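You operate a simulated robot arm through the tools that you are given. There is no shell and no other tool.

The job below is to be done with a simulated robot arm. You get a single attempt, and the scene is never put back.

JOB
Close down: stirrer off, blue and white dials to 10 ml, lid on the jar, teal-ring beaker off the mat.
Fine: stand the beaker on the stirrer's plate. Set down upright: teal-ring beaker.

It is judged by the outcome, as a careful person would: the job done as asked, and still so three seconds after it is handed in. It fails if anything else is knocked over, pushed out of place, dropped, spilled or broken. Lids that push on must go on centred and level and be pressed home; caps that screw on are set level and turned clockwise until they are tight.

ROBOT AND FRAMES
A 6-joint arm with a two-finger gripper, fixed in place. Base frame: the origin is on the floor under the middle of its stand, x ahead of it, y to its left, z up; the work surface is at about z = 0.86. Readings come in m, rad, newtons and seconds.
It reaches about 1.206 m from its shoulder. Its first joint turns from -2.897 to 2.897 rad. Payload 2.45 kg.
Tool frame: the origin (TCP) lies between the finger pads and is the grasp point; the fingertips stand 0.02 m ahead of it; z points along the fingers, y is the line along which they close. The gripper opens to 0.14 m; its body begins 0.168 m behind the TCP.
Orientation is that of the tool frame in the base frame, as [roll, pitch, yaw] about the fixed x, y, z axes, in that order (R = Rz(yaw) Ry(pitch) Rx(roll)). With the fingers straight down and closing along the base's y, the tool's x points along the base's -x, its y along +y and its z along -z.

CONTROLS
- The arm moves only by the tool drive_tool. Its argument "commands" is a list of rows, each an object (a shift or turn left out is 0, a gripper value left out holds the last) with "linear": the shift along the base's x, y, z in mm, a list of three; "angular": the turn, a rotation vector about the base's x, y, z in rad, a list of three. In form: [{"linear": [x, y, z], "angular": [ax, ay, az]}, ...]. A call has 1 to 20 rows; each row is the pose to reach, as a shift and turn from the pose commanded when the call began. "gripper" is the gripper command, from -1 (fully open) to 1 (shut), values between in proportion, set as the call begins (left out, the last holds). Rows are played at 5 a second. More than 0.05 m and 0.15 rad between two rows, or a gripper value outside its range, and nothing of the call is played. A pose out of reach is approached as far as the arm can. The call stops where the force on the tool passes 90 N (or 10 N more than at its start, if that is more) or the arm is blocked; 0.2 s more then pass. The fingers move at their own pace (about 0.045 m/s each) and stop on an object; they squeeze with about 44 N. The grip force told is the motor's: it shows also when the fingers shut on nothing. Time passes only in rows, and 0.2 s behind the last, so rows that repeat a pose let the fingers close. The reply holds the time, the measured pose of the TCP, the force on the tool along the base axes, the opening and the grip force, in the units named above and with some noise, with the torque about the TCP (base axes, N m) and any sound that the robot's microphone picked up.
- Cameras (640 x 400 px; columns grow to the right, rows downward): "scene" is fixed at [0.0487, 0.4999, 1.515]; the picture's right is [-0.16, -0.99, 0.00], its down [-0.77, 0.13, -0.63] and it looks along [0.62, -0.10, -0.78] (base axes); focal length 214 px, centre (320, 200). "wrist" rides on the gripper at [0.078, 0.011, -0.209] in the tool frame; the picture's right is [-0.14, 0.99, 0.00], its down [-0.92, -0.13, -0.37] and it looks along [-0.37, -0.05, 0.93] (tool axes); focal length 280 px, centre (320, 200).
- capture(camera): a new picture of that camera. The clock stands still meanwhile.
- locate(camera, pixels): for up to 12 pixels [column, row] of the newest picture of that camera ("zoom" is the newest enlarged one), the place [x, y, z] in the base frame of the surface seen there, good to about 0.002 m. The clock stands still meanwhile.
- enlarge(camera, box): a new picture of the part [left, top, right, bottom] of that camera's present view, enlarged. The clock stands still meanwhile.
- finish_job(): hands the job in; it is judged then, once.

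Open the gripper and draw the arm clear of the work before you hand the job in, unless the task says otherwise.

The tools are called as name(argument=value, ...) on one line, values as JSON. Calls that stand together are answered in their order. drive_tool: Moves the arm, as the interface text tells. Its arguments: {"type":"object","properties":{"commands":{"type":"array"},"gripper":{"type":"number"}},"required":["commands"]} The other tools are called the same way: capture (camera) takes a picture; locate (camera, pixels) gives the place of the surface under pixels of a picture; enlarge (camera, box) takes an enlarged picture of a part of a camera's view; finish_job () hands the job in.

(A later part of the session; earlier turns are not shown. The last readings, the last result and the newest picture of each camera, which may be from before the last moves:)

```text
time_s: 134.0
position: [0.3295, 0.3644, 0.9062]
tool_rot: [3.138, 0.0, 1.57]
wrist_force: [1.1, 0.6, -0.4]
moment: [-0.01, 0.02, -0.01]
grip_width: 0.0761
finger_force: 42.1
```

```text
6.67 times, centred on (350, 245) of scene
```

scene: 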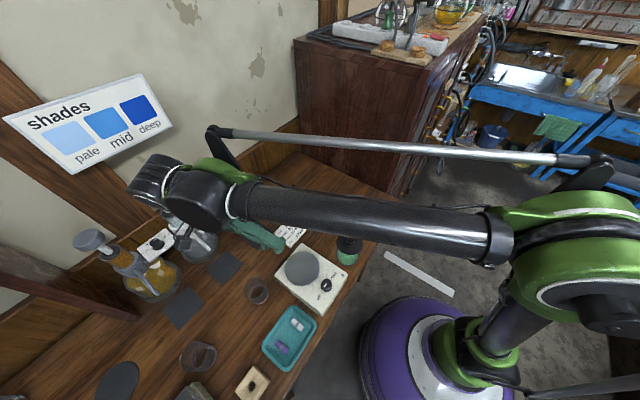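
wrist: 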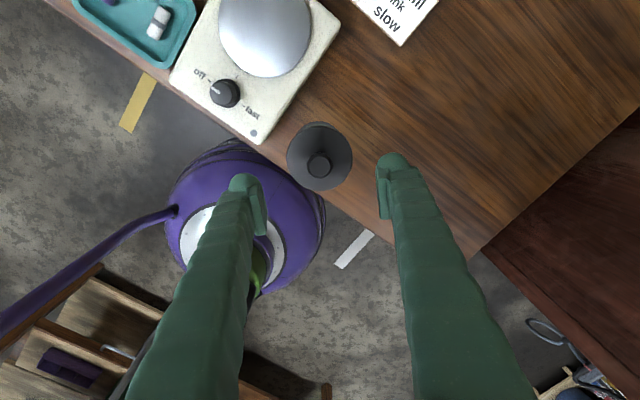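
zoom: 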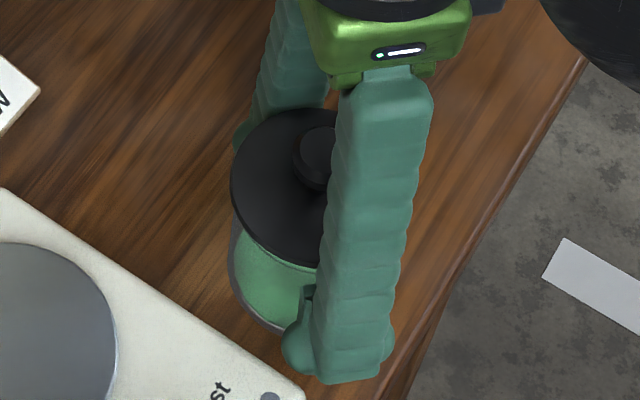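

Jar clamped at 76.1 mm along x. Now the lid edge with the same tool position.

drive_tool(commands=[{"linear": [0, 0, 0]}, {"linear": [0, 0, 0]}, {"linear": [0, 0, 22]}, {"linear": [0, 0, 46]}, {"linear": [0, 0, 46]}], gripper=-0.25)

drive_tool(commands=[{"linear": [0, 0, 0]}, {"linear": [0, 0, 0]}, {"linear": [0, 0, 0]}], gripper=0.0)

drive_tool(commands=[{"linear": [0, 0, 0]}, {"linear": [0, 0, 0]}, {"linear": [0, 0, 40]}, {"linear": [0, 0, 80]}, {"linear": [0, 0, 100]}, {"linear": [0, 0, 100]}], gripper=-0.314)

enlarge(camera="scene", box=[326, 230, 374, 260])

enlarge(camera="wrist", box=[220, 80, 420, 220])

```text
time_s: 135.2
position: [0.3308, 0.3657, 0.9542]
tool_rot: [3.137, 0.001, 1.571]
wrist_force: [0.3, -0.6, 0.7]
moment: [-0.01, 0.0, -0.04]
grip_width: 0.0877
finger_force: 0.0
```

```text
time_s: 136.0
position: [0.3304, 0.3657, 0.9554]
tool_rot: [3.138, 0.0, 1.571]
wrist_force: [0.6, 0.2, 5.6]
moment: [0.05, 0.03, -0.03]
grip_width: 0.0728
finger_force: 42.3
```

```text
time_s: 137.4
position: [0.3307, 0.3655, 1.0524]
tool_rot: [3.138, 0.001, 1.57]
wrist_force: [0.5, 0.2, 0.0]
moment: [0.01, -0.02, -0.02]
grip_width: 0.0921
finger_force: 0.0
```

```text
13.33 times, centred on (350, 245) of scene
```

zoom: 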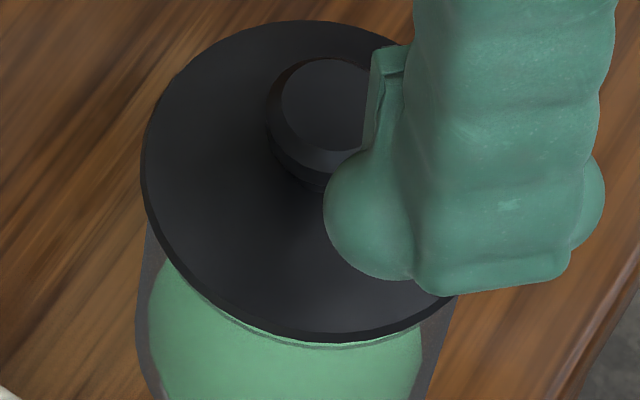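

```text
2.86 times, centred on (320, 150) of wrist
```

zoom: 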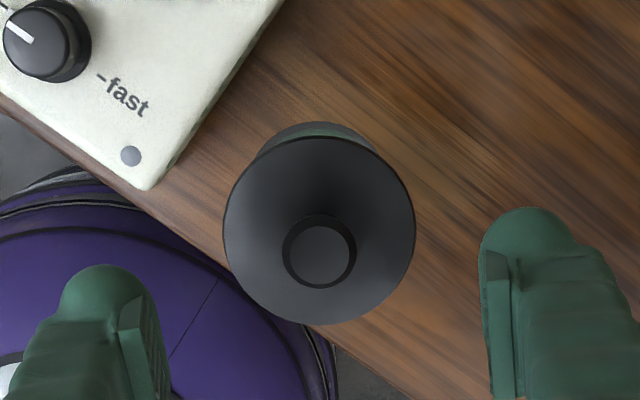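

Lid clamped along x at 72.8 mm and released. Now I rotate back to close along y and repeat the jar-then-lid clamp.

drive_tool(commands=[{"linear": [0, 0, 0], "angular": [0, 0, 0.143]}, {"linear": [0, 0, 0], "angular": [0, 0, 0.286]}, {"linear": [0, 0, 0], "angular": [0, 0, 0.429]}, {"linear": [0, 0, 0], "angular": [0, 0, 0.571]}, {"linear": [0, 0, 0], "angular": [0, 0, 0.714]}, {"linear": [0, 0, 0], "angular": [0, 0, 0.857]}, {"linear": [0, 0, 0], "angular": [0, 0, 1.0]}, {"linear": [0, 0, 0], "angular": [0, 0, 1.143]}, {"linear": [0, 0, 0], "angular": [0, 0, 1.286]}, {"linear": [0, 0, 0], "angular": [0, 0, 1.429]}, {"linear": [0, 0, 0], "angular": [0, 0, 1.571]}, {"linear": [0, 0, -45], "angular": [0, 0, 1.571]}, {"linear": [0, 0, -90], "angular": [0, 0, 1.571]}, {"linear": [0, 0, -125], "angular": [0, 0, 1.571]}, {"linear": [0, 0, -146], "angular": [0, 0, 1.571]}, {"linear": [0, 0, -146], "angular": [0, 0, 1.571]}])

drive_tool(commands=[{"linear": [0, 0, 0]}, {"linear": [0, 0, 0]}, {"linear": [0, 0, 0]}], gripper=0.02)

drive_tool(commands=[{"linear": [0, 0, 0]}, {"linear": [0, 0, 0]}, {"linear": [0, 0, 22]}, {"linear": [0, 0, 46]}, {"linear": [0, 0, 46]}], gripper=-0.25)

drive_tool(commands=[{"linear": [0, 0, 0]}, {"linear": [0, 0, 0]}, {"linear": [0, 0, 0]}], gripper=0.0)

enlarge(camera="scene", box=[326, 230, 374, 260])

```text
time_s: 140.8
position: [0.3299, 0.3635, 0.9072]
tool_rot: [3.141, 0.001, 3.141]
wrist_force: [0.9, -0.4, -0.1]
moment: [-0.01, 0.01, 0.01]
grip_width: 0.092
finger_force: 0.1
```

```text
time_s: 141.6
position: [0.3301, 0.3649, 0.9069]
tool_rot: [3.141, 0.001, -3.142]
wrist_force: [0.2, -0.2, 0.1]
moment: [-0.02, -0.02, 0.01]
grip_width: 0.0756
finger_force: 41.5
```

```text
time_s: 142.8
position: [0.3286, 0.3643, 0.9536]
tool_rot: [3.139, 0.001, -3.141]
wrist_force: [-0.4, 0.2, -0.9]
moment: [0.01, 0.02, 0.04]
grip_width: 0.0875
finger_force: 0.0
```

```text
time_s: 143.6
position: [0.3306, 0.3635, 0.9542]
tool_rot: [3.138, 0.001, 3.141]
wrist_force: [1.7, -0.2, 4.9]
moment: [-0.02, -0.04, -0.05]
grip_width: 0.0729
finger_force: 42.8
```

```text
13.33 times, centred on (350, 245) of scene
```

zoom: 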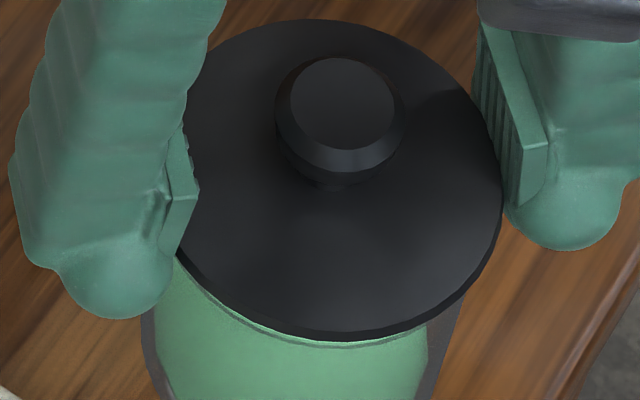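

Jar and lid are now concentric on both axes. I release, rise, narrow the fingers and press on the disc around the knob.

drive_tool(commands=[{"linear": [0, 0, 0]}, {"linear": [0, 0, 0]}, {"linear": [0, 0, 35]}, {"linear": [0, 0, 65]}, {"linear": [0, 0, 65]}], gripper=-0.25)

drive_tool(commands=[{"linear": [0, 0, 0]}, {"linear": [0, 0, 0]}, {"linear": [0, 0, 0]}, {"linear": [0, 0, -25]}, {"linear": [0, 0, -42]}, {"linear": [0, 0, -45]}, {"linear": [0, 0, -45]}], gripper=0.514)

drive_tool(commands=[{"linear": [0, 0, -0.7]}, {"linear": [0, 0, -1.4]}, {"linear": [0, 0, -2.1]}, {"linear": [0, 0, -2.8]}, {"linear": [0, 0, -2.8]}])

enlarge(camera="scene", box=[326, 230, 374, 260])

```text
time_s: 144.8
position: [0.3301, 0.3641, 1.0203]
tool_rot: [3.14, 0.002, 3.14]
wrist_force: [-0.4, -0.5, -1.3]
moment: [0.02, -0.01, 0.01]
grip_width: 0.0876
finger_force: 0.0
```

```text
time_s: 146.4
position: [0.3311, 0.3645, 0.974]
tool_rot: [3.14, 0.002, 3.141]
wrist_force: [-1.2, -0.4, 0.2]
moment: [-0.01, -0.02, -0.02]
grip_width: 0.0343
finger_force: 0.1
```

```text
time_s: 147.6
position: [0.3317, 0.3636, 0.9706]
tool_rot: [3.138, 0.0, -3.14]
wrist_force: [2.3, 1.9, 14.1]
moment: [-0.02, -0.03, 0.0]
grip_width: 0.0339
finger_force: 0.1
```

```text
13.33 times, centred on (350, 245) of scene
```

zoom: 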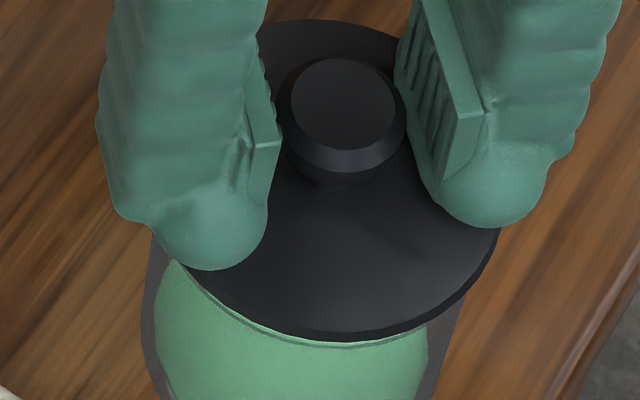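

Even contact, 14 N with no moment. I press further.

drive_tool(commands=[{"linear": [0, 0, -0.6]}, {"linear": [0, 0, -1.2]}, {"linear": [0, 0, -1.8]}, {"linear": [0, 0, -1.8]}, {"linear": [0, 0, -1.8]}])

enlarge(camera="scene", box=[326, 230, 374, 260])

```text
time_s: 148.8
position: [0.332, 0.3633, 0.9704]
tool_rot: [3.137, 0.003, -3.141]
wrist_force: [7.5, 5.6, 70.6]
moment: [-0.01, -0.12, -0.02]
grip_width: 0.0339
finger_force: 0.0
```

```text
13.33 times, centred on (350, 245) of scene
```

zoom: 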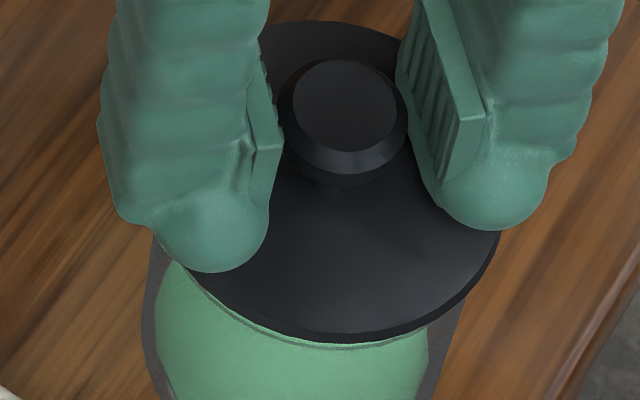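

70 N, perfectly even, at the same rigid stop: the tapered plug is wedged in the mouth, so this is its home position. I give a final firm push (~82 N), then lift off and verify.

drive_tool(commands=[{"linear": [0, 0, -0.3]}, {"linear": [0, 0, -0.3]}, {"linear": [0, 0, -0.3]}])

drive_tool(commands=[{"linear": [0, 0, 1.5]}, {"linear": [0, 0, 3]}, {"linear": [0, 0, 10]}, {"linear": [0, 0, 40]}, {"linear": [0, 0, 80]}, {"linear": [0, 0, 110]}, {"linear": [0, 0, 110]}])

enlarge(camera="scene", box=[326, 230, 374, 260])

locate(camera="zoom", pixels=[[180, 170], [240, 270], [330, 310], [430, 270], [470, 190], [420, 80], [330, 35], [220, 80], [340, 105]])

```text
time_s: 149.6
position: [0.3303, 0.3631, 0.9707]
tool_rot: [3.138, 0.004, -3.141]
wrist_force: [8.4, 6.0, 86.8]
moment: [0.06, -0.13, 0.02]
grip_width: 0.0341
finger_force: 0.0
```

```text
time_s: 151.2
position: [0.3294, 0.3643, 1.0782]
tool_rot: [3.139, 0.001, 3.141]
wrist_force: [-0.4, -0.1, -0.2]
moment: [0.0, 0.02, 0.01]
grip_width: 0.0339
finger_force: 0.1
```

```text
13.33 times, centred on (350, 245) of scene
```

zoom: 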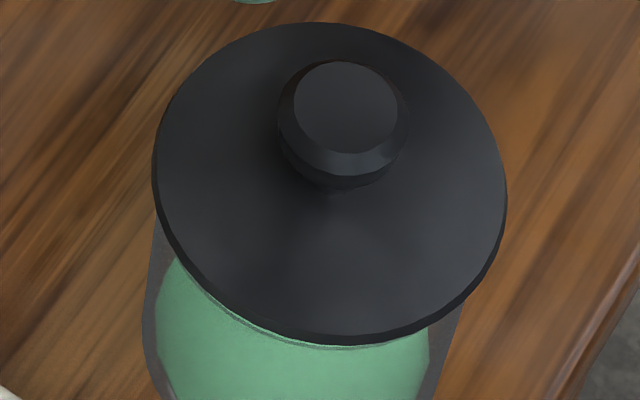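

```text
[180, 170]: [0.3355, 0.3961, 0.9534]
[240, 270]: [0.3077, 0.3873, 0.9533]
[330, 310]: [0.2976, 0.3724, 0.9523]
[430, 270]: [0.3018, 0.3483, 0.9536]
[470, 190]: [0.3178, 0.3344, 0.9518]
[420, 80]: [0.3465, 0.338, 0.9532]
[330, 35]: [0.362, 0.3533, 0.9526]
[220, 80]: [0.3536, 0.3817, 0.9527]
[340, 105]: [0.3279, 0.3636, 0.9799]
```

The lid is level and centred but by my numbers still ~5 mm high: the plug's wide chamfer is in, and its full diameter must be catching by a fraction of a mm. I'll grip the knob with the fingertips against the disc (keeps it level) and do a gentle small lateral search under light pressure.

drive_tool(commands=[{"linear": [0, 0, -40]}, {"linear": [0, 0, -80]}, {"linear": [0, 0, -100]}, {"linear": [0, 0, -105.5]}, {"linear": [0, 0, -105.5]}], gripper=0.45)

drive_tool(commands=[{"linear": [0, 0, 0]}, {"linear": [0, 0, 0]}, {"linear": [0, 0, 0]}, {"linear": [0, 0, 0]}], gripper=1)

drive_tool(commands=[{"linear": [0, 0, -0.5]}, {"linear": [0, 0, -1.0]}, {"linear": [0, 0, -1.5]}, {"linear": [0, 0, -1.5]}])

```text
time_s: 152.4
position: [0.3305, 0.3646, 0.9735]
tool_rot: [3.141, 0.001, -3.141]
wrist_force: [-0.7, -0.3, 0.0]
moment: [-0.03, 0.0, -0.01]
grip_width: 0.0383
finger_force: 0.1
```

```text
time_s: 153.4
position: [0.3311, 0.3641, 0.9729]
tool_rot: [3.141, 0.002, 3.142]
wrist_force: [-0.4, -0.2, -0.2]
moment: [-0.01, 0.0, -0.01]
grip_width: 0.0229
finger_force: 43.9
```

```text
time_s: 154.4
position: [0.3305, 0.3634, 0.9738]
tool_rot: [3.139, 0.002, -3.141]
wrist_force: [-1.9, 3.0, 22.7]
moment: [0.03, 0.07, -0.04]
grip_width: 0.0226
finger_force: 44.2
```

22.7 N with level grip. First a small ±0.35 mm loop.

drive_tool(commands=[{"linear": [0.35, 0, 0]}, {"linear": [0.35, 0.35, 0]}, {"linear": [0, 0.35, 0]}, {"linear": [-0.35, 0.35, 0]}, {"linear": [-0.35, 0, 0]}, {"linear": [-0.35, -0.35, 0]}, {"linear": [0, -0.35, 0]}, {"linear": [0.35, -0.35, 0]}, {"linear": [0.35, 0, 0]}, {"linear": [0, 0, 0]}])

drive_tool(commands=[{"linear": [0.7, 0, 0]}, {"linear": [0.7, 0.7, 0]}, {"linear": [0.35, 0.7, 0]}, {"linear": [0, 0.7, 0]}, {"linear": [-0.35, 0.7, 0]}, {"linear": [-0.7, 0.7, 0]}, {"linear": [-0.7, 0.35, 0]}, {"linear": [-0.7, 0, 0]}, {"linear": [-0.7, -0.35, 0]}, {"linear": [-0.7, -0.7, 0]}, {"linear": [-0.35, -0.7, 0]}, {"linear": [0, -0.7, 0]}, {"linear": [0.35, -0.7, 0]}, {"linear": [0.7, -0.7, 0]}, {"linear": [0.7, -0.35, 0]}, {"linear": [0.35, 0, 0]}, {"linear": [0, 0, 0]}])

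```text
time_s: 156.6
position: [0.3302, 0.3626, 0.9727]
tool_rot: [3.138, 0.002, -3.141]
wrist_force: [-0.3, 0.6, 16.1]
moment: [-0.1, -0.02, -0.02]
grip_width: 0.0222
finger_force: 44.3
```

```text
time_s: 160.2
position: [0.3317, 0.3635, 0.9706]
tool_rot: [3.139, 0.003, -3.14]
wrist_force: [0.2, -1.6, 7.7]
moment: [-0.16, -0.14, 0.0]
grip_width: 0.0225
finger_force: 43.9
```

The load fell to 7.7 N; I check whether the lid moved down.

enlarge(camera="scene", box=[326, 230, 374, 260])

locate(camera="zoom", pixels=[[330, 310], [300, 290], [380, 300], [440, 270], [335, 100], [320, 230]])

drive_tool(commands=[{"linear": [0, 0, -0.5]}, {"linear": [0, 0, -1.0]}, {"linear": [0, 0, -1.0]}])

```text
13.33 times, centred on (350, 245) of scene
```

zoom: 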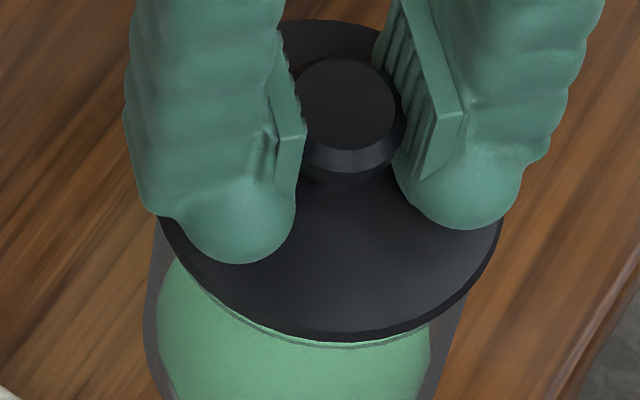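

```text
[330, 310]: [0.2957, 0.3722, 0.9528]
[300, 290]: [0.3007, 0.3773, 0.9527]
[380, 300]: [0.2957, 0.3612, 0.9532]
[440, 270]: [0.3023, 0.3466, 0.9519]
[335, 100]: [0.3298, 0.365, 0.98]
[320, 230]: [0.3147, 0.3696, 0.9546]
```

```text
time_s: 161.0
position: [0.3307, 0.3635, 0.9719]
tool_rot: [3.138, 0.0, 3.141]
wrist_force: [5.6, -1.2, 36.3]
moment: [-0.17, -0.21, -0.01]
grip_width: 0.0222
finger_force: 43.5
```

Not dropped yet. Since I hold the knob with the tips on the disc, I try easing it down the way one would a stiff lid: ~55 N press with small back-and-forth twists.

drive_tool(commands=[{"linear": [0, 0, -0.4]}, {"linear": [0, 0, -0.8], "angular": [0, 0, 0.1]}, {"linear": [0, 0, -0.8], "angular": [0, 0, 0.2]}, {"linear": [0, 0, -0.8], "angular": [0, 0, 0.1]}, {"linear": [0, 0, -0.8], "angular": [0, 0, 0]}, {"linear": [0, 0, -0.8], "angular": [0, 0, -0.1]}, {"linear": [0, 0, -0.8], "angular": [0, 0, -0.2]}, {"linear": [0, 0, -0.8], "angular": [0, 0, -0.1]}, {"linear": [0, 0, -0.8], "angular": [0, 0, 0]}])

enlarge(camera="scene", box=[326, 230, 374, 260])

```text
time_s: 163.0
position: [0.3285, 0.3633, 0.9708]
tool_rot: [3.139, 0.003, -3.141]
wrist_force: [-3.2, 5.0, 80.0]
moment: [-0.08, 0.68, -0.54]
grip_width: 0.0225
finger_force: 43.7
```

```text
13.33 times, centred on (350, 245) of scene
```

zoom: 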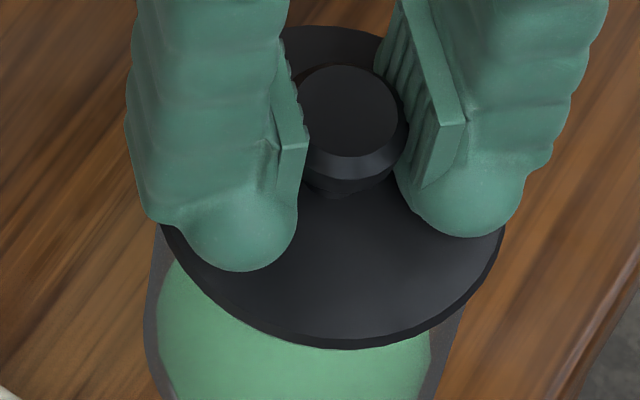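

The lid has moved down ~3 mm – the twist works. I continue: small twists under ~70–80 N.

drive_tool(commands=[{"linear": [0, 0, 0], "angular": [0, 0, 0.1]}, {"linear": [0, 0, 0], "angular": [0, 0, 0.2]}, {"linear": [0, 0, 0], "angular": [0, 0, 0.1]}, {"linear": [0, 0, 0], "angular": [0, 0, 0]}, {"linear": [0, 0, 0], "angular": [0, 0, -0.1]}, {"linear": [0, 0, 0], "angular": [0, 0, -0.2]}, {"linear": [0, 0, 0], "angular": [0, 0, -0.1]}, {"linear": [0, 0, 0], "angular": [0, 0, 0]}])

enlarge(camera="scene", box=[326, 230, 374, 260])

locate(camera="zoom", pixels=[[330, 310], [300, 290], [380, 300], [440, 270], [345, 105], [320, 240]])

```text
time_s: 164.8
position: [0.3292, 0.3649, 0.9711]
tool_rot: [3.139, 0.002, -3.142]
wrist_force: [-2.4, 4.9, 83.2]
moment: [-0.07, 0.67, -0.57]
grip_width: 0.0224
finger_force: 43.2
```

```text
13.33 times, centred on (350, 245) of scene
```

zoom: 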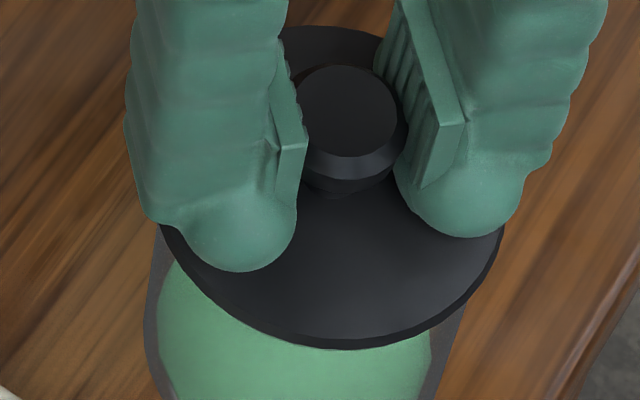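

```text
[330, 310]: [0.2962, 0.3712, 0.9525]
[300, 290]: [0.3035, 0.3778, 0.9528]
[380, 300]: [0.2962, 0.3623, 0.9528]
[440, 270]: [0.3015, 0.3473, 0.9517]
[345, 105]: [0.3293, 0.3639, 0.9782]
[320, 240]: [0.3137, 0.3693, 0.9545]
```

The located height is unchanged (0.9525): the lid actually slid ~1.5 mm sideways on a flat support. Re-reading all the views, the "strip" I took for the plug is the disc's lower bevel, and the rim is right beneath it – the lid is home. I relax the push so it recentres with the grip.

drive_tool(commands=[{"linear": [0, 0, 1.0]}, {"linear": [0, 0, 2.0]}, {"linear": [0, 0, 3.0]}, {"linear": [0, 0, 3.0]}])

enlarge(camera="scene", box=[326, 230, 374, 260])

```text
time_s: 165.8
position: [0.3315, 0.3628, 0.9731]
tool_rot: [3.141, 0.002, 3.141]
wrist_force: [0.9, -0.5, 0.7]
moment: [-0.04, 0.01, 0.0]
grip_width: 0.0224
finger_force: 43.7
```

```text
13.33 times, centred on (350, 245) of scene
```

zoom: 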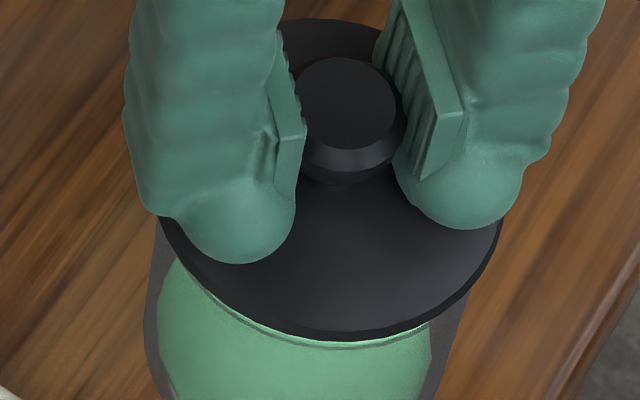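

The lid is back in place under the tool. I set it down with a light push and release, then do one last straight press with open fingertips.

drive_tool(commands=[{"linear": [-0.3, 0, -0.5]}, {"linear": [-0.3, 0, -1.0]}, {"linear": [-0.3, 0, -1.5]}, {"linear": [-0.3, 0, -1.5]}])

drive_tool(commands=[{"linear": [0, 0, 1.0]}, {"linear": [0, 0, 1.0]}, {"linear": [0, 0, 1.0]}, {"linear": [0, 0, 1.0]}], gripper=0.514)

drive_tool(commands=[{"linear": [0, 0, -1.0]}, {"linear": [0, 0, -2.0]}, {"linear": [0, 0, -3.0]}, {"linear": [0, 0, -3.0]}, {"linear": [0, 0, -3.0]}])

```text
time_s: 166.8
position: [0.3306, 0.3642, 0.9713]
tool_rot: [3.14, 0.0, 3.141]
wrist_force: [0.1, 0.4, 11.0]
moment: [-0.29, 0.13, -0.02]
grip_width: 0.0225
finger_force: 44.0
```

```text
time_s: 167.8
position: [0.3303, 0.3637, 0.9714]
tool_rot: [3.14, 0.002, 3.141]
wrist_force: [0.8, 0.4, 0.0]
moment: [0.01, -0.04, -0.03]
grip_width: 0.0341
finger_force: 0.2
```

```text
time_s: 169.0
position: [0.3299, 0.3637, 0.9708]
tool_rot: [3.138, 0.001, -3.141]
wrist_force: [0.7, 3.3, 51.0]
moment: [-0.13, 0.36, -0.02]
grip_width: 0.0343
finger_force: 0.0
```

Pressed at 51 N. I lift off and inspect the lid's outline, level and the jar.

drive_tool(commands=[{"linear": [0, 0, 2]}, {"linear": [0, 0, 10]}, {"linear": [0, 0, 50]}, {"linear": [0, 0, 95]}, {"linear": [0, 0, 140]}, {"linear": [20, 40, 160]}, {"linear": [40, 80, 160]}, {"linear": [40, 80, 160]}])

enlarge(camera="scene", box=[326, 230, 374, 260])

locate(camera="zoom", pixels=[[180, 170], [240, 270], [330, 310], [430, 270], [470, 190], [420, 80], [330, 35], [220, 80], [345, 105]])

capture(camera="wrist")

```text
time_s: 170.8
position: [0.3705, 0.4434, 1.1293]
tool_rot: [3.138, 0.003, -3.141]
wrist_force: [0.1, 0.0, -0.4]
moment: [-0.02, 0.0, 0.0]
grip_width: 0.0341
finger_force: 0.0
```

```text
13.33 times, centred on (350, 245) of scene
```

zoom: 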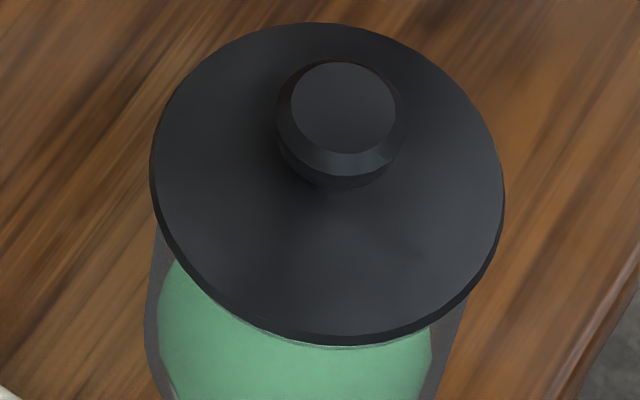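

```text
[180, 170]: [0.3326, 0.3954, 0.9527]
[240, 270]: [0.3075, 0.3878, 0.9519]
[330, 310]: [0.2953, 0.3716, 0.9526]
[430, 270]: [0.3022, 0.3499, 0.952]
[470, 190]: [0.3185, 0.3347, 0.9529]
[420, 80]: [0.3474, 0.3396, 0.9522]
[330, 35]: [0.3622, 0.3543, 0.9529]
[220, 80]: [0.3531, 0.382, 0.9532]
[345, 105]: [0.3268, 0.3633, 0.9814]
```

```text
taken
```

wrist: 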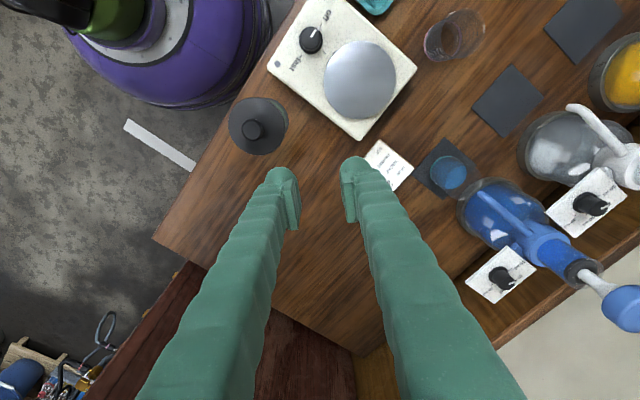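

Lid is level (0.952–0.953) and centred. Now the teal-ring beaker: I measure it, the blue spout above it and the card beside it.

enlarge(camera="wrist", box=[370, 120, 530, 240])

locate(camera="zoom", pixels=[[250, 165], [285, 150], [320, 200], [285, 230], [215, 200], [330, 255], [300, 100], [190, 190], [100, 180], [60, 130], [420, 280], [470, 320]])

enlarge(camera="scene", box=[225, 195, 305, 255])

locate(camera="zoom", pixels=[[385, 260], [505, 135], [612, 230], [500, 360], [270, 225], [180, 160], [220, 95], [240, 120], [325, 250], [260, 310], [300, 180], [190, 210]])

```text
3.33 times, centred on (450, 180) of wrist
```

zoom: 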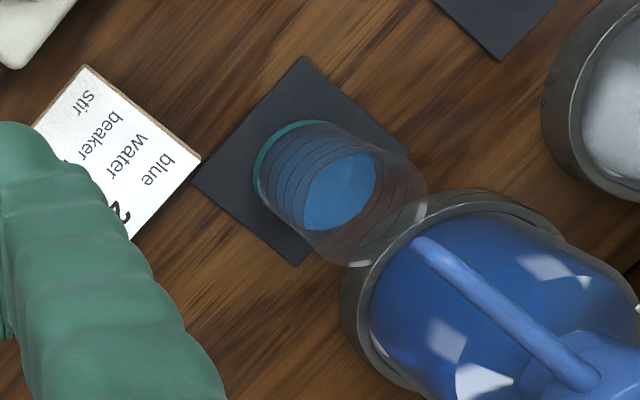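

```text
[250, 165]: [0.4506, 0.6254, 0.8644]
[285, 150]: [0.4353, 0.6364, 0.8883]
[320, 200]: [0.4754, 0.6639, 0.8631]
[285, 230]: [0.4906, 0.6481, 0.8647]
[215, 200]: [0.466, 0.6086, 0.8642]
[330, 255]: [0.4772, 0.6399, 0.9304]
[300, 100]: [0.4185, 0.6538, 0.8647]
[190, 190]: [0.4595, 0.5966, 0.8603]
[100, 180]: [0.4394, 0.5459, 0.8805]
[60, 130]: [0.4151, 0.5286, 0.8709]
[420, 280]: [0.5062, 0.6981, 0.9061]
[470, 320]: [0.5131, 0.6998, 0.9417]
```

```text
6.67 times, centred on (265, 225) of scene
```

zoom: 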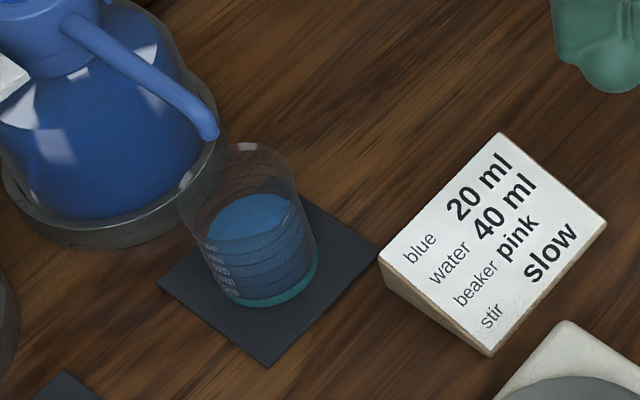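

```text
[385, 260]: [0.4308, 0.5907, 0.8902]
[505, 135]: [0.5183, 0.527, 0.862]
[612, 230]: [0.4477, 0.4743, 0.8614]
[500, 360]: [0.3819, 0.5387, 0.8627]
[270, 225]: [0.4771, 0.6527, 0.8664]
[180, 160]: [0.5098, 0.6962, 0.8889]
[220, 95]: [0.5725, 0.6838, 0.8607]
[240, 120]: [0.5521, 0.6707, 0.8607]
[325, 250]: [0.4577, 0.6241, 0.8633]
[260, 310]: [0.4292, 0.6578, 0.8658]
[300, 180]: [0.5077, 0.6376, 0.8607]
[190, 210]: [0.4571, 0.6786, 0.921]
```

The beaker (radius ~29 mm, centre near (0.4545, 0.654)) stands right under the blue spout tip, with the card to its right. I'll come down with the fingers on its two sides along the wall direction (yaw 3.927), the spout passing between them. First a look from above at z ≈ 1.12.

drive_tool(commands=[{"linear": [8, 25, 0], "angular": [0, 0, 0.1]}, {"linear": [16, 50, 0], "angular": [0, 0, 0.2]}, {"linear": [24, 75, 0], "angular": [0, 0, 0.3]}, {"linear": [32, 100, 0], "angular": [0, 0, 0.4]}, {"linear": [42, 128, 0], "angular": [0, 0, 0.5]}, {"linear": [52, 156, 0], "angular": [0, 0, 0.6]}, {"linear": [60, 180, 0], "angular": [0, 0, 0.7]}, {"linear": [66, 195, 0], "angular": [0, 0, 0.786]}, {"linear": [66, 195, 0], "angular": [0, 0, 0.786]}], gripper=-0.4)

capture(camera="wrist")

capture(camera="scene")

```text
time_s: 172.8
position: [0.4362, 0.6387, 1.1285]
tool_rot: [3.14, 0.003, -2.355]
wrist_force: [-0.7, -0.3, -0.5]
moment: [-0.01, 0.02, -0.01]
grip_width: 0.098
finger_force: 0.1
```

```text
taken
```

wrist: 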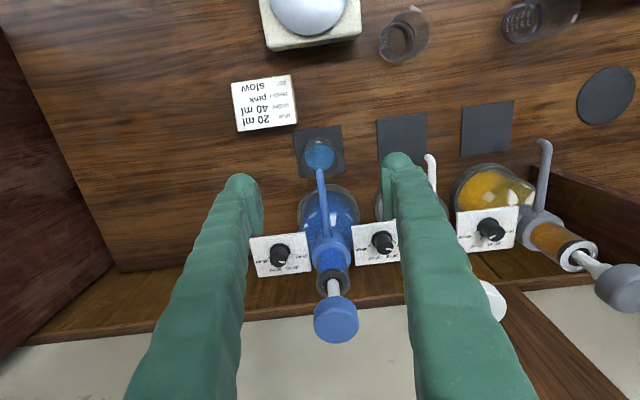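

```text
taken
```

scene: 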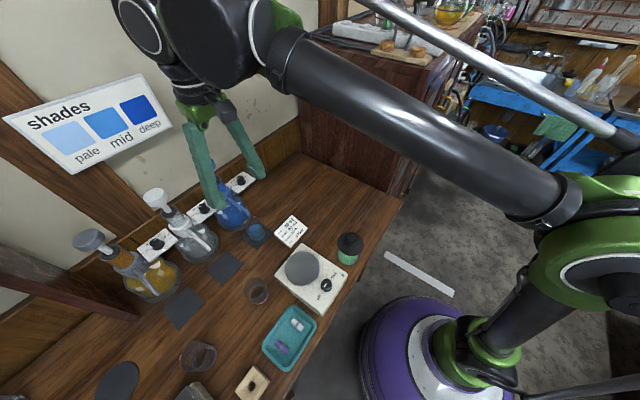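

Good view: beaker at (320,153), spout end over it at (319,165). I enlarge and locate its rim.

enlarge(camera="wrist", box=[275, 105, 365, 195])

locate(camera="zoom", pixels=[[320, 215], [250, 200], [390, 200], [320, 150], [320, 280], [315, 290], [280, 170], [370, 170], [200, 150], [440, 150], [320, 130], [330, 360]])

```text
4.44 times, centred on (320, 150) of wrist
```

zoom: 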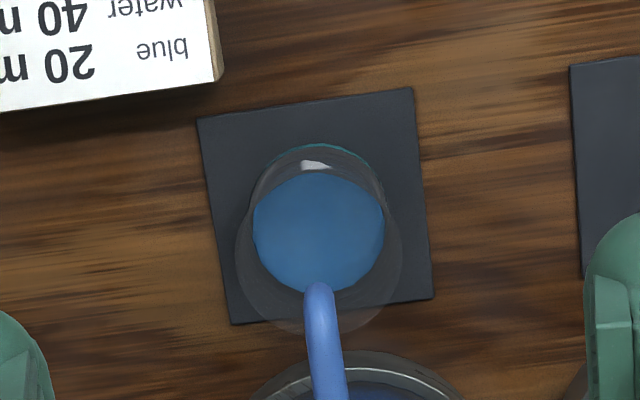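

```text
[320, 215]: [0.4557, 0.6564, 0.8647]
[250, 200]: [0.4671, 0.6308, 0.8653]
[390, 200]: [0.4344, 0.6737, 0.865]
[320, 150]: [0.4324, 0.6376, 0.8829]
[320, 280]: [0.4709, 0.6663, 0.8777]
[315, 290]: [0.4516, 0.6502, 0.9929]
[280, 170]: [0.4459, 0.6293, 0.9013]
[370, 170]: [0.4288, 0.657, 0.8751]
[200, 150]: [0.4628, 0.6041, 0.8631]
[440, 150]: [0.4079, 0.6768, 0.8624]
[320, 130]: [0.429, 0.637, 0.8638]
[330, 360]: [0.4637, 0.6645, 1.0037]
```

Beaker centre ≈ (0.451, 0.651); spout tip at z ≈ 0.99 passes between the fingers. I centre over it and descend in steps to z ≈ 0.96, then look again.

drive_tool(commands=[{"linear": [7, 6, 0]}, {"linear": [14.8, 12.4, 0]}, {"linear": [14.8, 12.4, -45]}, {"linear": [14.8, 12.4, -90]}, {"linear": [14.8, 12.4, -130]}, {"linear": [14.8, 12.4, -165]}, {"linear": [14.8, 12.4, -165]}])

capture(camera="wrist")

enlarge(camera="scene", box=[200, 180, 310, 270])

```text
time_s: 174.4
position: [0.4523, 0.6509, 0.9626]
tool_rot: [3.141, 0.003, -2.357]
wrist_force: [0.1, 0.6, 0.1]
moment: [0.03, 0.03, -0.04]
grip_width: 0.0979
finger_force: 0.0
```

```text
taken
```

wrist: 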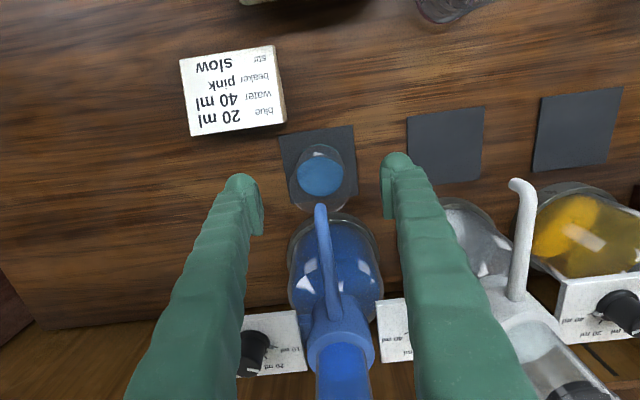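

```text
4.44 times, centred on (255, 225) of scene
```

zoom: 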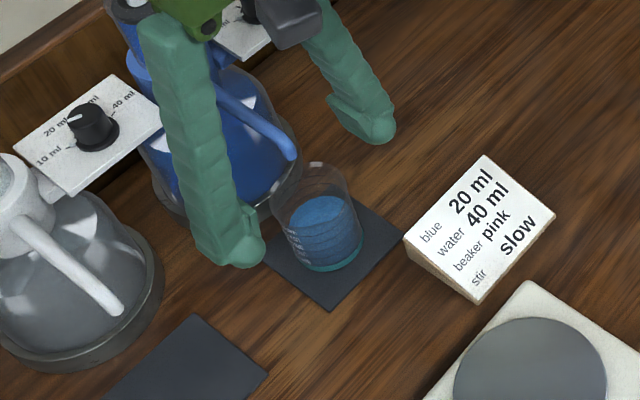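

The spout sits cleanly between the fingers. I check centring on the beaker before going lower.

enlarge(camera="wrist", box=[260, 130, 390, 240])

locate(camera="zoom", pixels=[[318, 205], [300, 250], [235, 230], [400, 230], [310, 275], [265, 150], [370, 140], [320, 285], [340, 340]])

```text
3.64 times, centred on (325, 185) of wrist
```

zoom: 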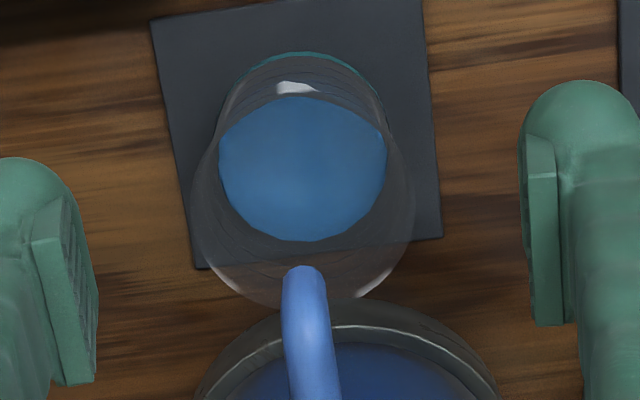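

```text
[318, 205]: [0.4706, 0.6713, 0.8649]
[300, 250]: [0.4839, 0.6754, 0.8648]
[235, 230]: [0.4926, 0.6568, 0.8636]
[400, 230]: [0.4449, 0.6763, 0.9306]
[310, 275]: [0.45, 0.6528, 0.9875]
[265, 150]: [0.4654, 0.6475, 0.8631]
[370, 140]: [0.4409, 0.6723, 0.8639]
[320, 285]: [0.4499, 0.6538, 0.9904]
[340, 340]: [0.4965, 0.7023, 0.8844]
```

Perfectly centred (column 320, row 186). I descend to z ≈ 0.905 and narrow to 62 mm.

drive_tool(commands=[{"linear": [0, 0, -25]}, {"linear": [0, 0, -48]}, {"linear": [0, 0, -57.5]}, {"linear": [0, 0, -57.5]}])

drive_tool(commands=[{"linear": [0, 0, 0]}, {"linear": [0, 0, 0]}, {"linear": [0, 0, 0]}], gripper=0.114)

enlarge(camera="wrist", box=[240, 130, 400, 250])

enlarge(camera="scene", box=[200, 180, 310, 270])

```text
time_s: 175.4
position: [0.4524, 0.6507, 0.9067]
tool_rot: [3.141, 0.002, -2.356]
wrist_force: [-0.3, -0.7, 0.4]
moment: [0.0, 0.0, -0.01]
grip_width: 0.0982
finger_force: 0.0
```

```text
time_s: 176.2
position: [0.4516, 0.6515, 0.9058]
tool_rot: [3.139, 0.0, -2.355]
wrist_force: [-0.3, -0.6, -0.5]
moment: [-0.02, -0.01, 0.01]
grip_width: 0.062
finger_force: 0.0
```

```text
3.33 times, centred on (320, 190) of wrist
```

zoom: 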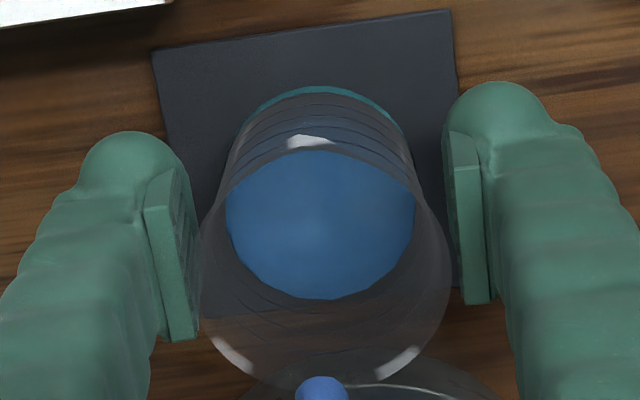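

```text
4.44 times, centred on (255, 225) of scene
```

zoom: 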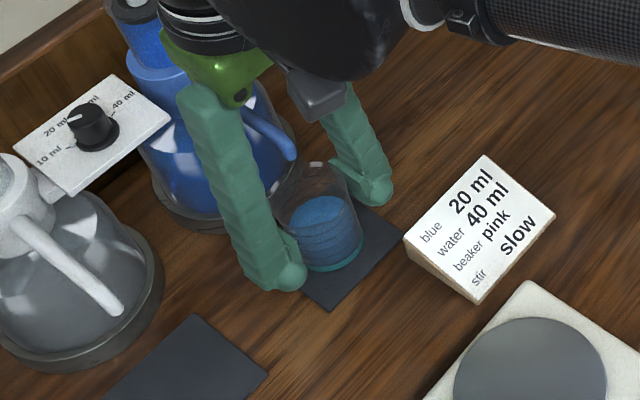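

Fingers sit symmetrically around the beaker. I close to grip it.

drive_tool(commands=[{"linear": [0, 0, 0]}, {"linear": [0, 0, 0]}, {"linear": [0, 0, 0]}, {"linear": [0, 0, 0]}], gripper=0.5)

```text
time_s: 177.2
position: [0.4513, 0.651, 0.9055]
tool_rot: [3.14, 0.001, -2.356]
wrist_force: [0.7, 0.5, -0.7]
moment: [0.01, 0.0, -0.02]
grip_width: 0.051
finger_force: 44.1
```

Held at 51 mm with no side load. I lift gently 22 mm (rim stays ~2 cm under the spout).

drive_tool(commands=[{"linear": [0, 0, 3]}, {"linear": [0, 0, 7]}, {"linear": [0, 0, 12]}, {"linear": [0, 0, 17]}, {"linear": [0, 0, 22]}, {"linear": [0, 0, 22]}])

enlarge(camera="scene", box=[200, 180, 310, 270])

enlarge(camera="wrist", box=[240, 130, 400, 250])

```text
time_s: 178.6
position: [0.4526, 0.6507, 0.9286]
tool_rot: [3.14, 0.0, -2.356]
wrist_force: [-0.1, 0.4, -0.2]
moment: [0.0, 0.05, -0.06]
grip_width: 0.0513
finger_force: 43.9
```

```text
4.44 times, centred on (255, 225) of scene
```

zoom: 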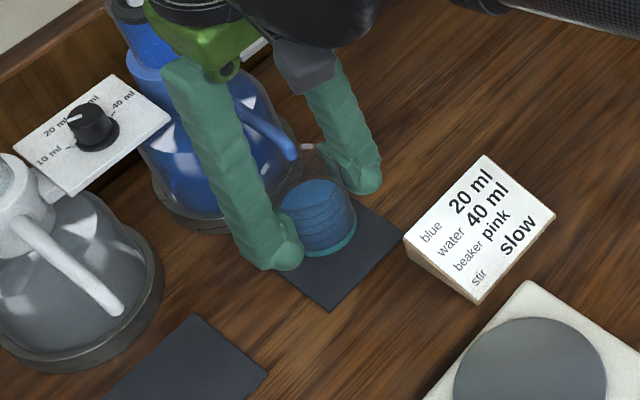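

```text
3.33 times, centred on (320, 190) of wrist
```

zoom: 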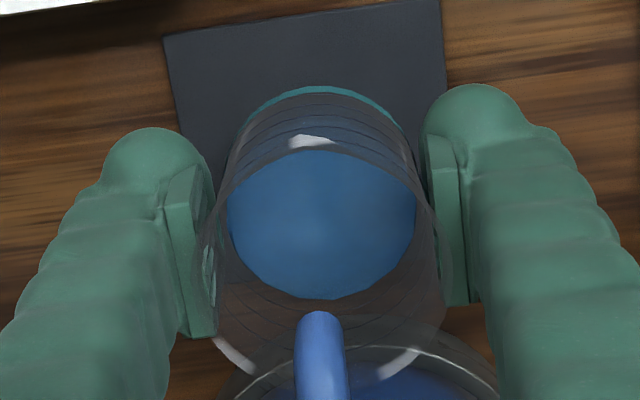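

The beaker is clear of the mat and upright. I draw it straight out from under the spout, away from the bottle and slightly left of the card.

drive_tool(commands=[{"linear": [-3, -3, 0]}, {"linear": [-9, -8, 0]}, {"linear": [-17, -13, 0]}, {"linear": [-26, -18, 0]}, {"linear": [-35, -23, 0]}, {"linear": [-44, -28, 0]}, {"linear": [-53, -33.5, 0]}, {"linear": [-61, -38.5, 0]}, {"linear": [-67, -42, 0]}, {"linear": [-69.5, -43.5, 0]}, {"linear": [-69.5, -43.5, 0]}])

capture(camera="scene")

enlarge(camera="scene", box=[220, 190, 350, 310])

```text
time_s: 181.0
position: [0.3811, 0.6089, 0.929]
tool_rot: [3.14, 0.002, -2.357]
wrist_force: [0.2, -0.4, -1.6]
moment: [-0.04, 0.0, 0.0]
grip_width: 0.0508
finger_force: 44.2
```

```text
taken
```

scene: 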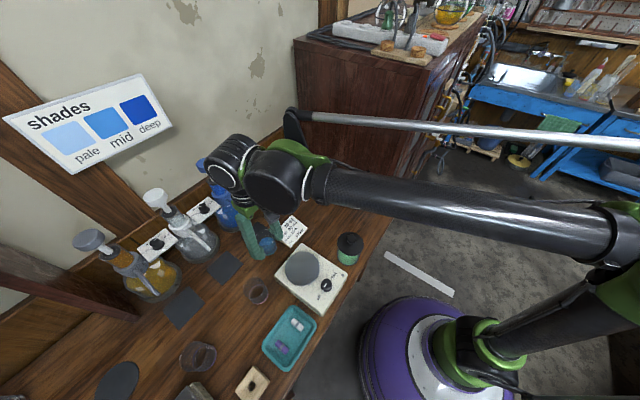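

```text
3.33 times, centred on (285, 250) of scene
```

zoom: 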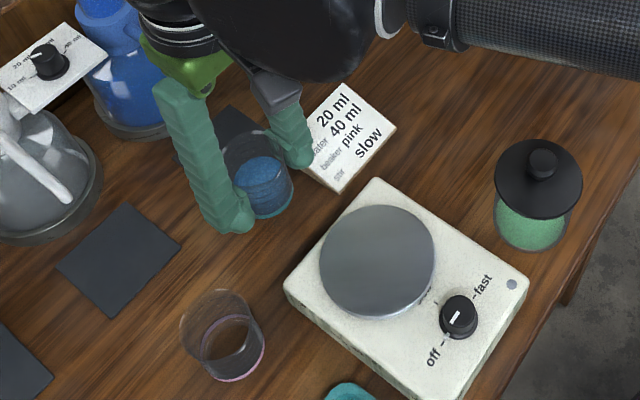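

The beaker is free. I lift it to z ≈ 1.0 and locate the plate centre and the pink-ring beaker next to the stirrer for clearance.

drive_tool(commands=[{"linear": [0, 0, 8]}, {"linear": [0, 0, 20]}, {"linear": [0, 0, 35]}, {"linear": [0, 0, 50]}, {"linear": [0, 0, 63]}, {"linear": [0, 0, 72]}, {"linear": [0, 0, 72]}])

capture(camera="wrist")

locate(camera="scene", pixels=[[258, 297], [252, 283], [266, 285], [259, 303], [302, 267], [283, 267], [320, 266], [302, 252], [302, 284]])

```text
time_s: 182.6
position: [0.3817, 0.6085, 1.0009]
tool_rot: [3.14, 0.002, -2.355]
wrist_force: [-0.5, 0.2, -1.0]
moment: [0.0, 0.03, 0.01]
grip_width: 0.0511
finger_force: 43.9
```

```text
taken
```

wrist: 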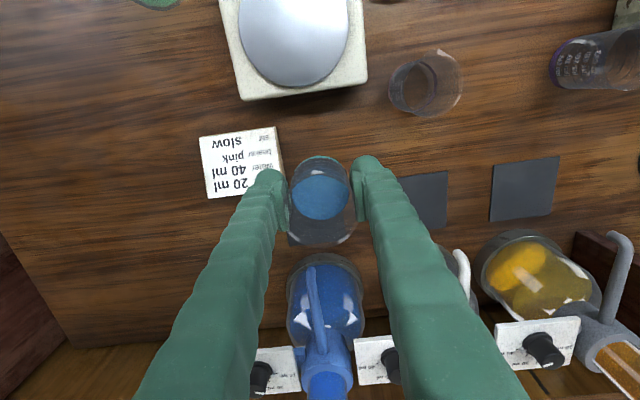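

```text
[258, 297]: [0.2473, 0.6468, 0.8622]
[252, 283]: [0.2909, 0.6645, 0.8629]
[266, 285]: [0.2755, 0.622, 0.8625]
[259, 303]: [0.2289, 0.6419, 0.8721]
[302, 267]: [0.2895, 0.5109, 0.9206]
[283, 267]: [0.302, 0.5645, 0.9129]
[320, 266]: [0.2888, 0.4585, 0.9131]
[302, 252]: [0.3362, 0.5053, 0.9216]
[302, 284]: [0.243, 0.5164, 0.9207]
```

Clearances are fine (pink beaker ~6 cm away). I carry the beaker over the plate centre (0.291, 0.513) at constant height.

drive_tool(commands=[{"linear": [-3, -3, 0]}, {"linear": [-9, -9.5, 0]}, {"linear": [-18, -19, 0]}, {"linear": [-29, -30.5, 0]}, {"linear": [-41, -43, 0]}, {"linear": [-53, -55.5, 0]}, {"linear": [-64, -67, 0]}, {"linear": [-74, -77.5, 0]}, {"linear": [-82, -86, 0]}, {"linear": [-88, -92, 0]}, {"linear": [-90.8, -95, 0]}, {"linear": [-90.8, -95, 0]}])

enlarge(camera="scene", box=[260, 210, 350, 310])

capture(camera="wrist")

```text
time_s: 185.2
position: [0.2917, 0.5122, 1.0011]
tool_rot: [3.138, 0.002, -2.356]
wrist_force: [0.6, 0.0, -0.7]
moment: [0.02, 0.0, 0.02]
grip_width: 0.0509
finger_force: 44.2
```

```text
4.00 times, centred on (305, 260) of scene
```

zoom: 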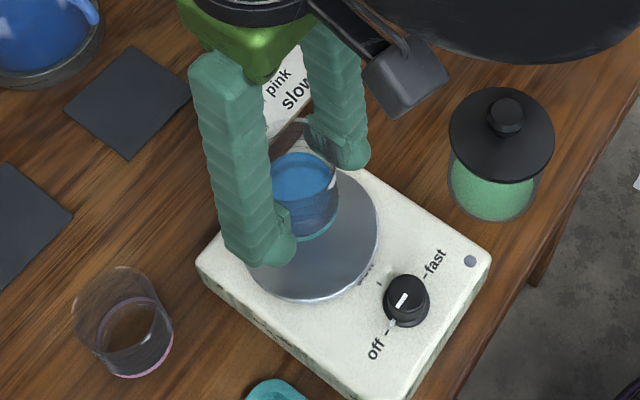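

```text
taken
```

wrist: 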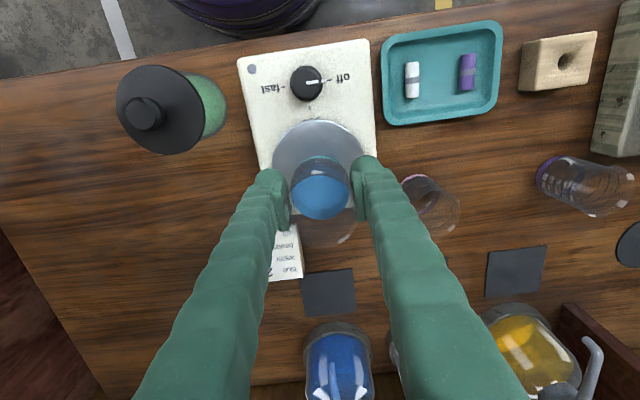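

The beaker is over the plate. I lower it to ~5 mm above, then in 1 mm steps to contact.

drive_tool(commands=[{"linear": [0, 0, -8]}, {"linear": [0, 0, -18]}, {"linear": [0, 0, -27]}, {"linear": [0, 0, -33]}, {"linear": [0, 0, -35]}, {"linear": [0, 0, -35]}])

drive_tool(commands=[{"linear": [0, 0, -1]}, {"linear": [0, 0, -2]}, {"linear": [0, 0, -3]}, {"linear": [0, 0, -3]}])

enlarge(camera="scene", box=[265, 225, 345, 285])

```text
time_s: 186.6
position: [0.2907, 0.5129, 0.9653]
tool_rot: [3.139, 0.003, -2.356]
wrist_force: [0.6, 0.3, -0.9]
moment: [0.0, -0.03, -0.02]
grip_width: 0.0509
finger_force: 44.1
```

```text
time_s: 187.6
position: [0.2911, 0.5126, 0.9621]
tool_rot: [3.14, 0.002, -2.356]
wrist_force: [-0.6, 0.3, -1.0]
moment: [-0.01, 0.01, 0.03]
grip_width: 0.051
finger_force: 43.4
```

```text
6.67 times, centred on (305, 255) of scene
```

zoom: 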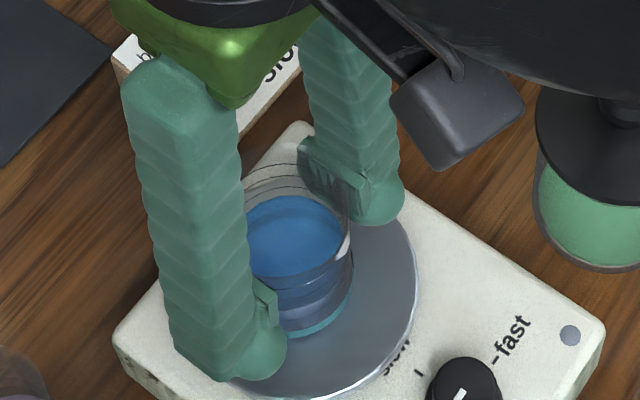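

Not touching yet. I continue in 0.7 mm steps.

drive_tool(commands=[{"linear": [0, 0, -0.7]}, {"linear": [0, 0, -1.4]}, {"linear": [0, 0, -1.4]}])

drive_tool(commands=[{"linear": [0, 0, -0.6]}, {"linear": [0, 0, -1.0]}, {"linear": [0, 0, -1.0]}])

```text
time_s: 188.4
position: [0.2914, 0.5124, 0.9629]
tool_rot: [3.141, 0.002, -2.357]
wrist_force: [-0.3, 0.7, 4.3]
moment: [-0.02, -0.06, -0.01]
grip_width: 0.0512
finger_force: 44.1
```

```text
time_s: 189.2
position: [0.2907, 0.5136, 0.961]
tool_rot: [3.137, 0.004, -2.357]
wrist_force: [4.1, 5.9, 33.3]
moment: [0.29, -0.28, -0.01]
grip_width: 0.0509
finger_force: 43.6
```

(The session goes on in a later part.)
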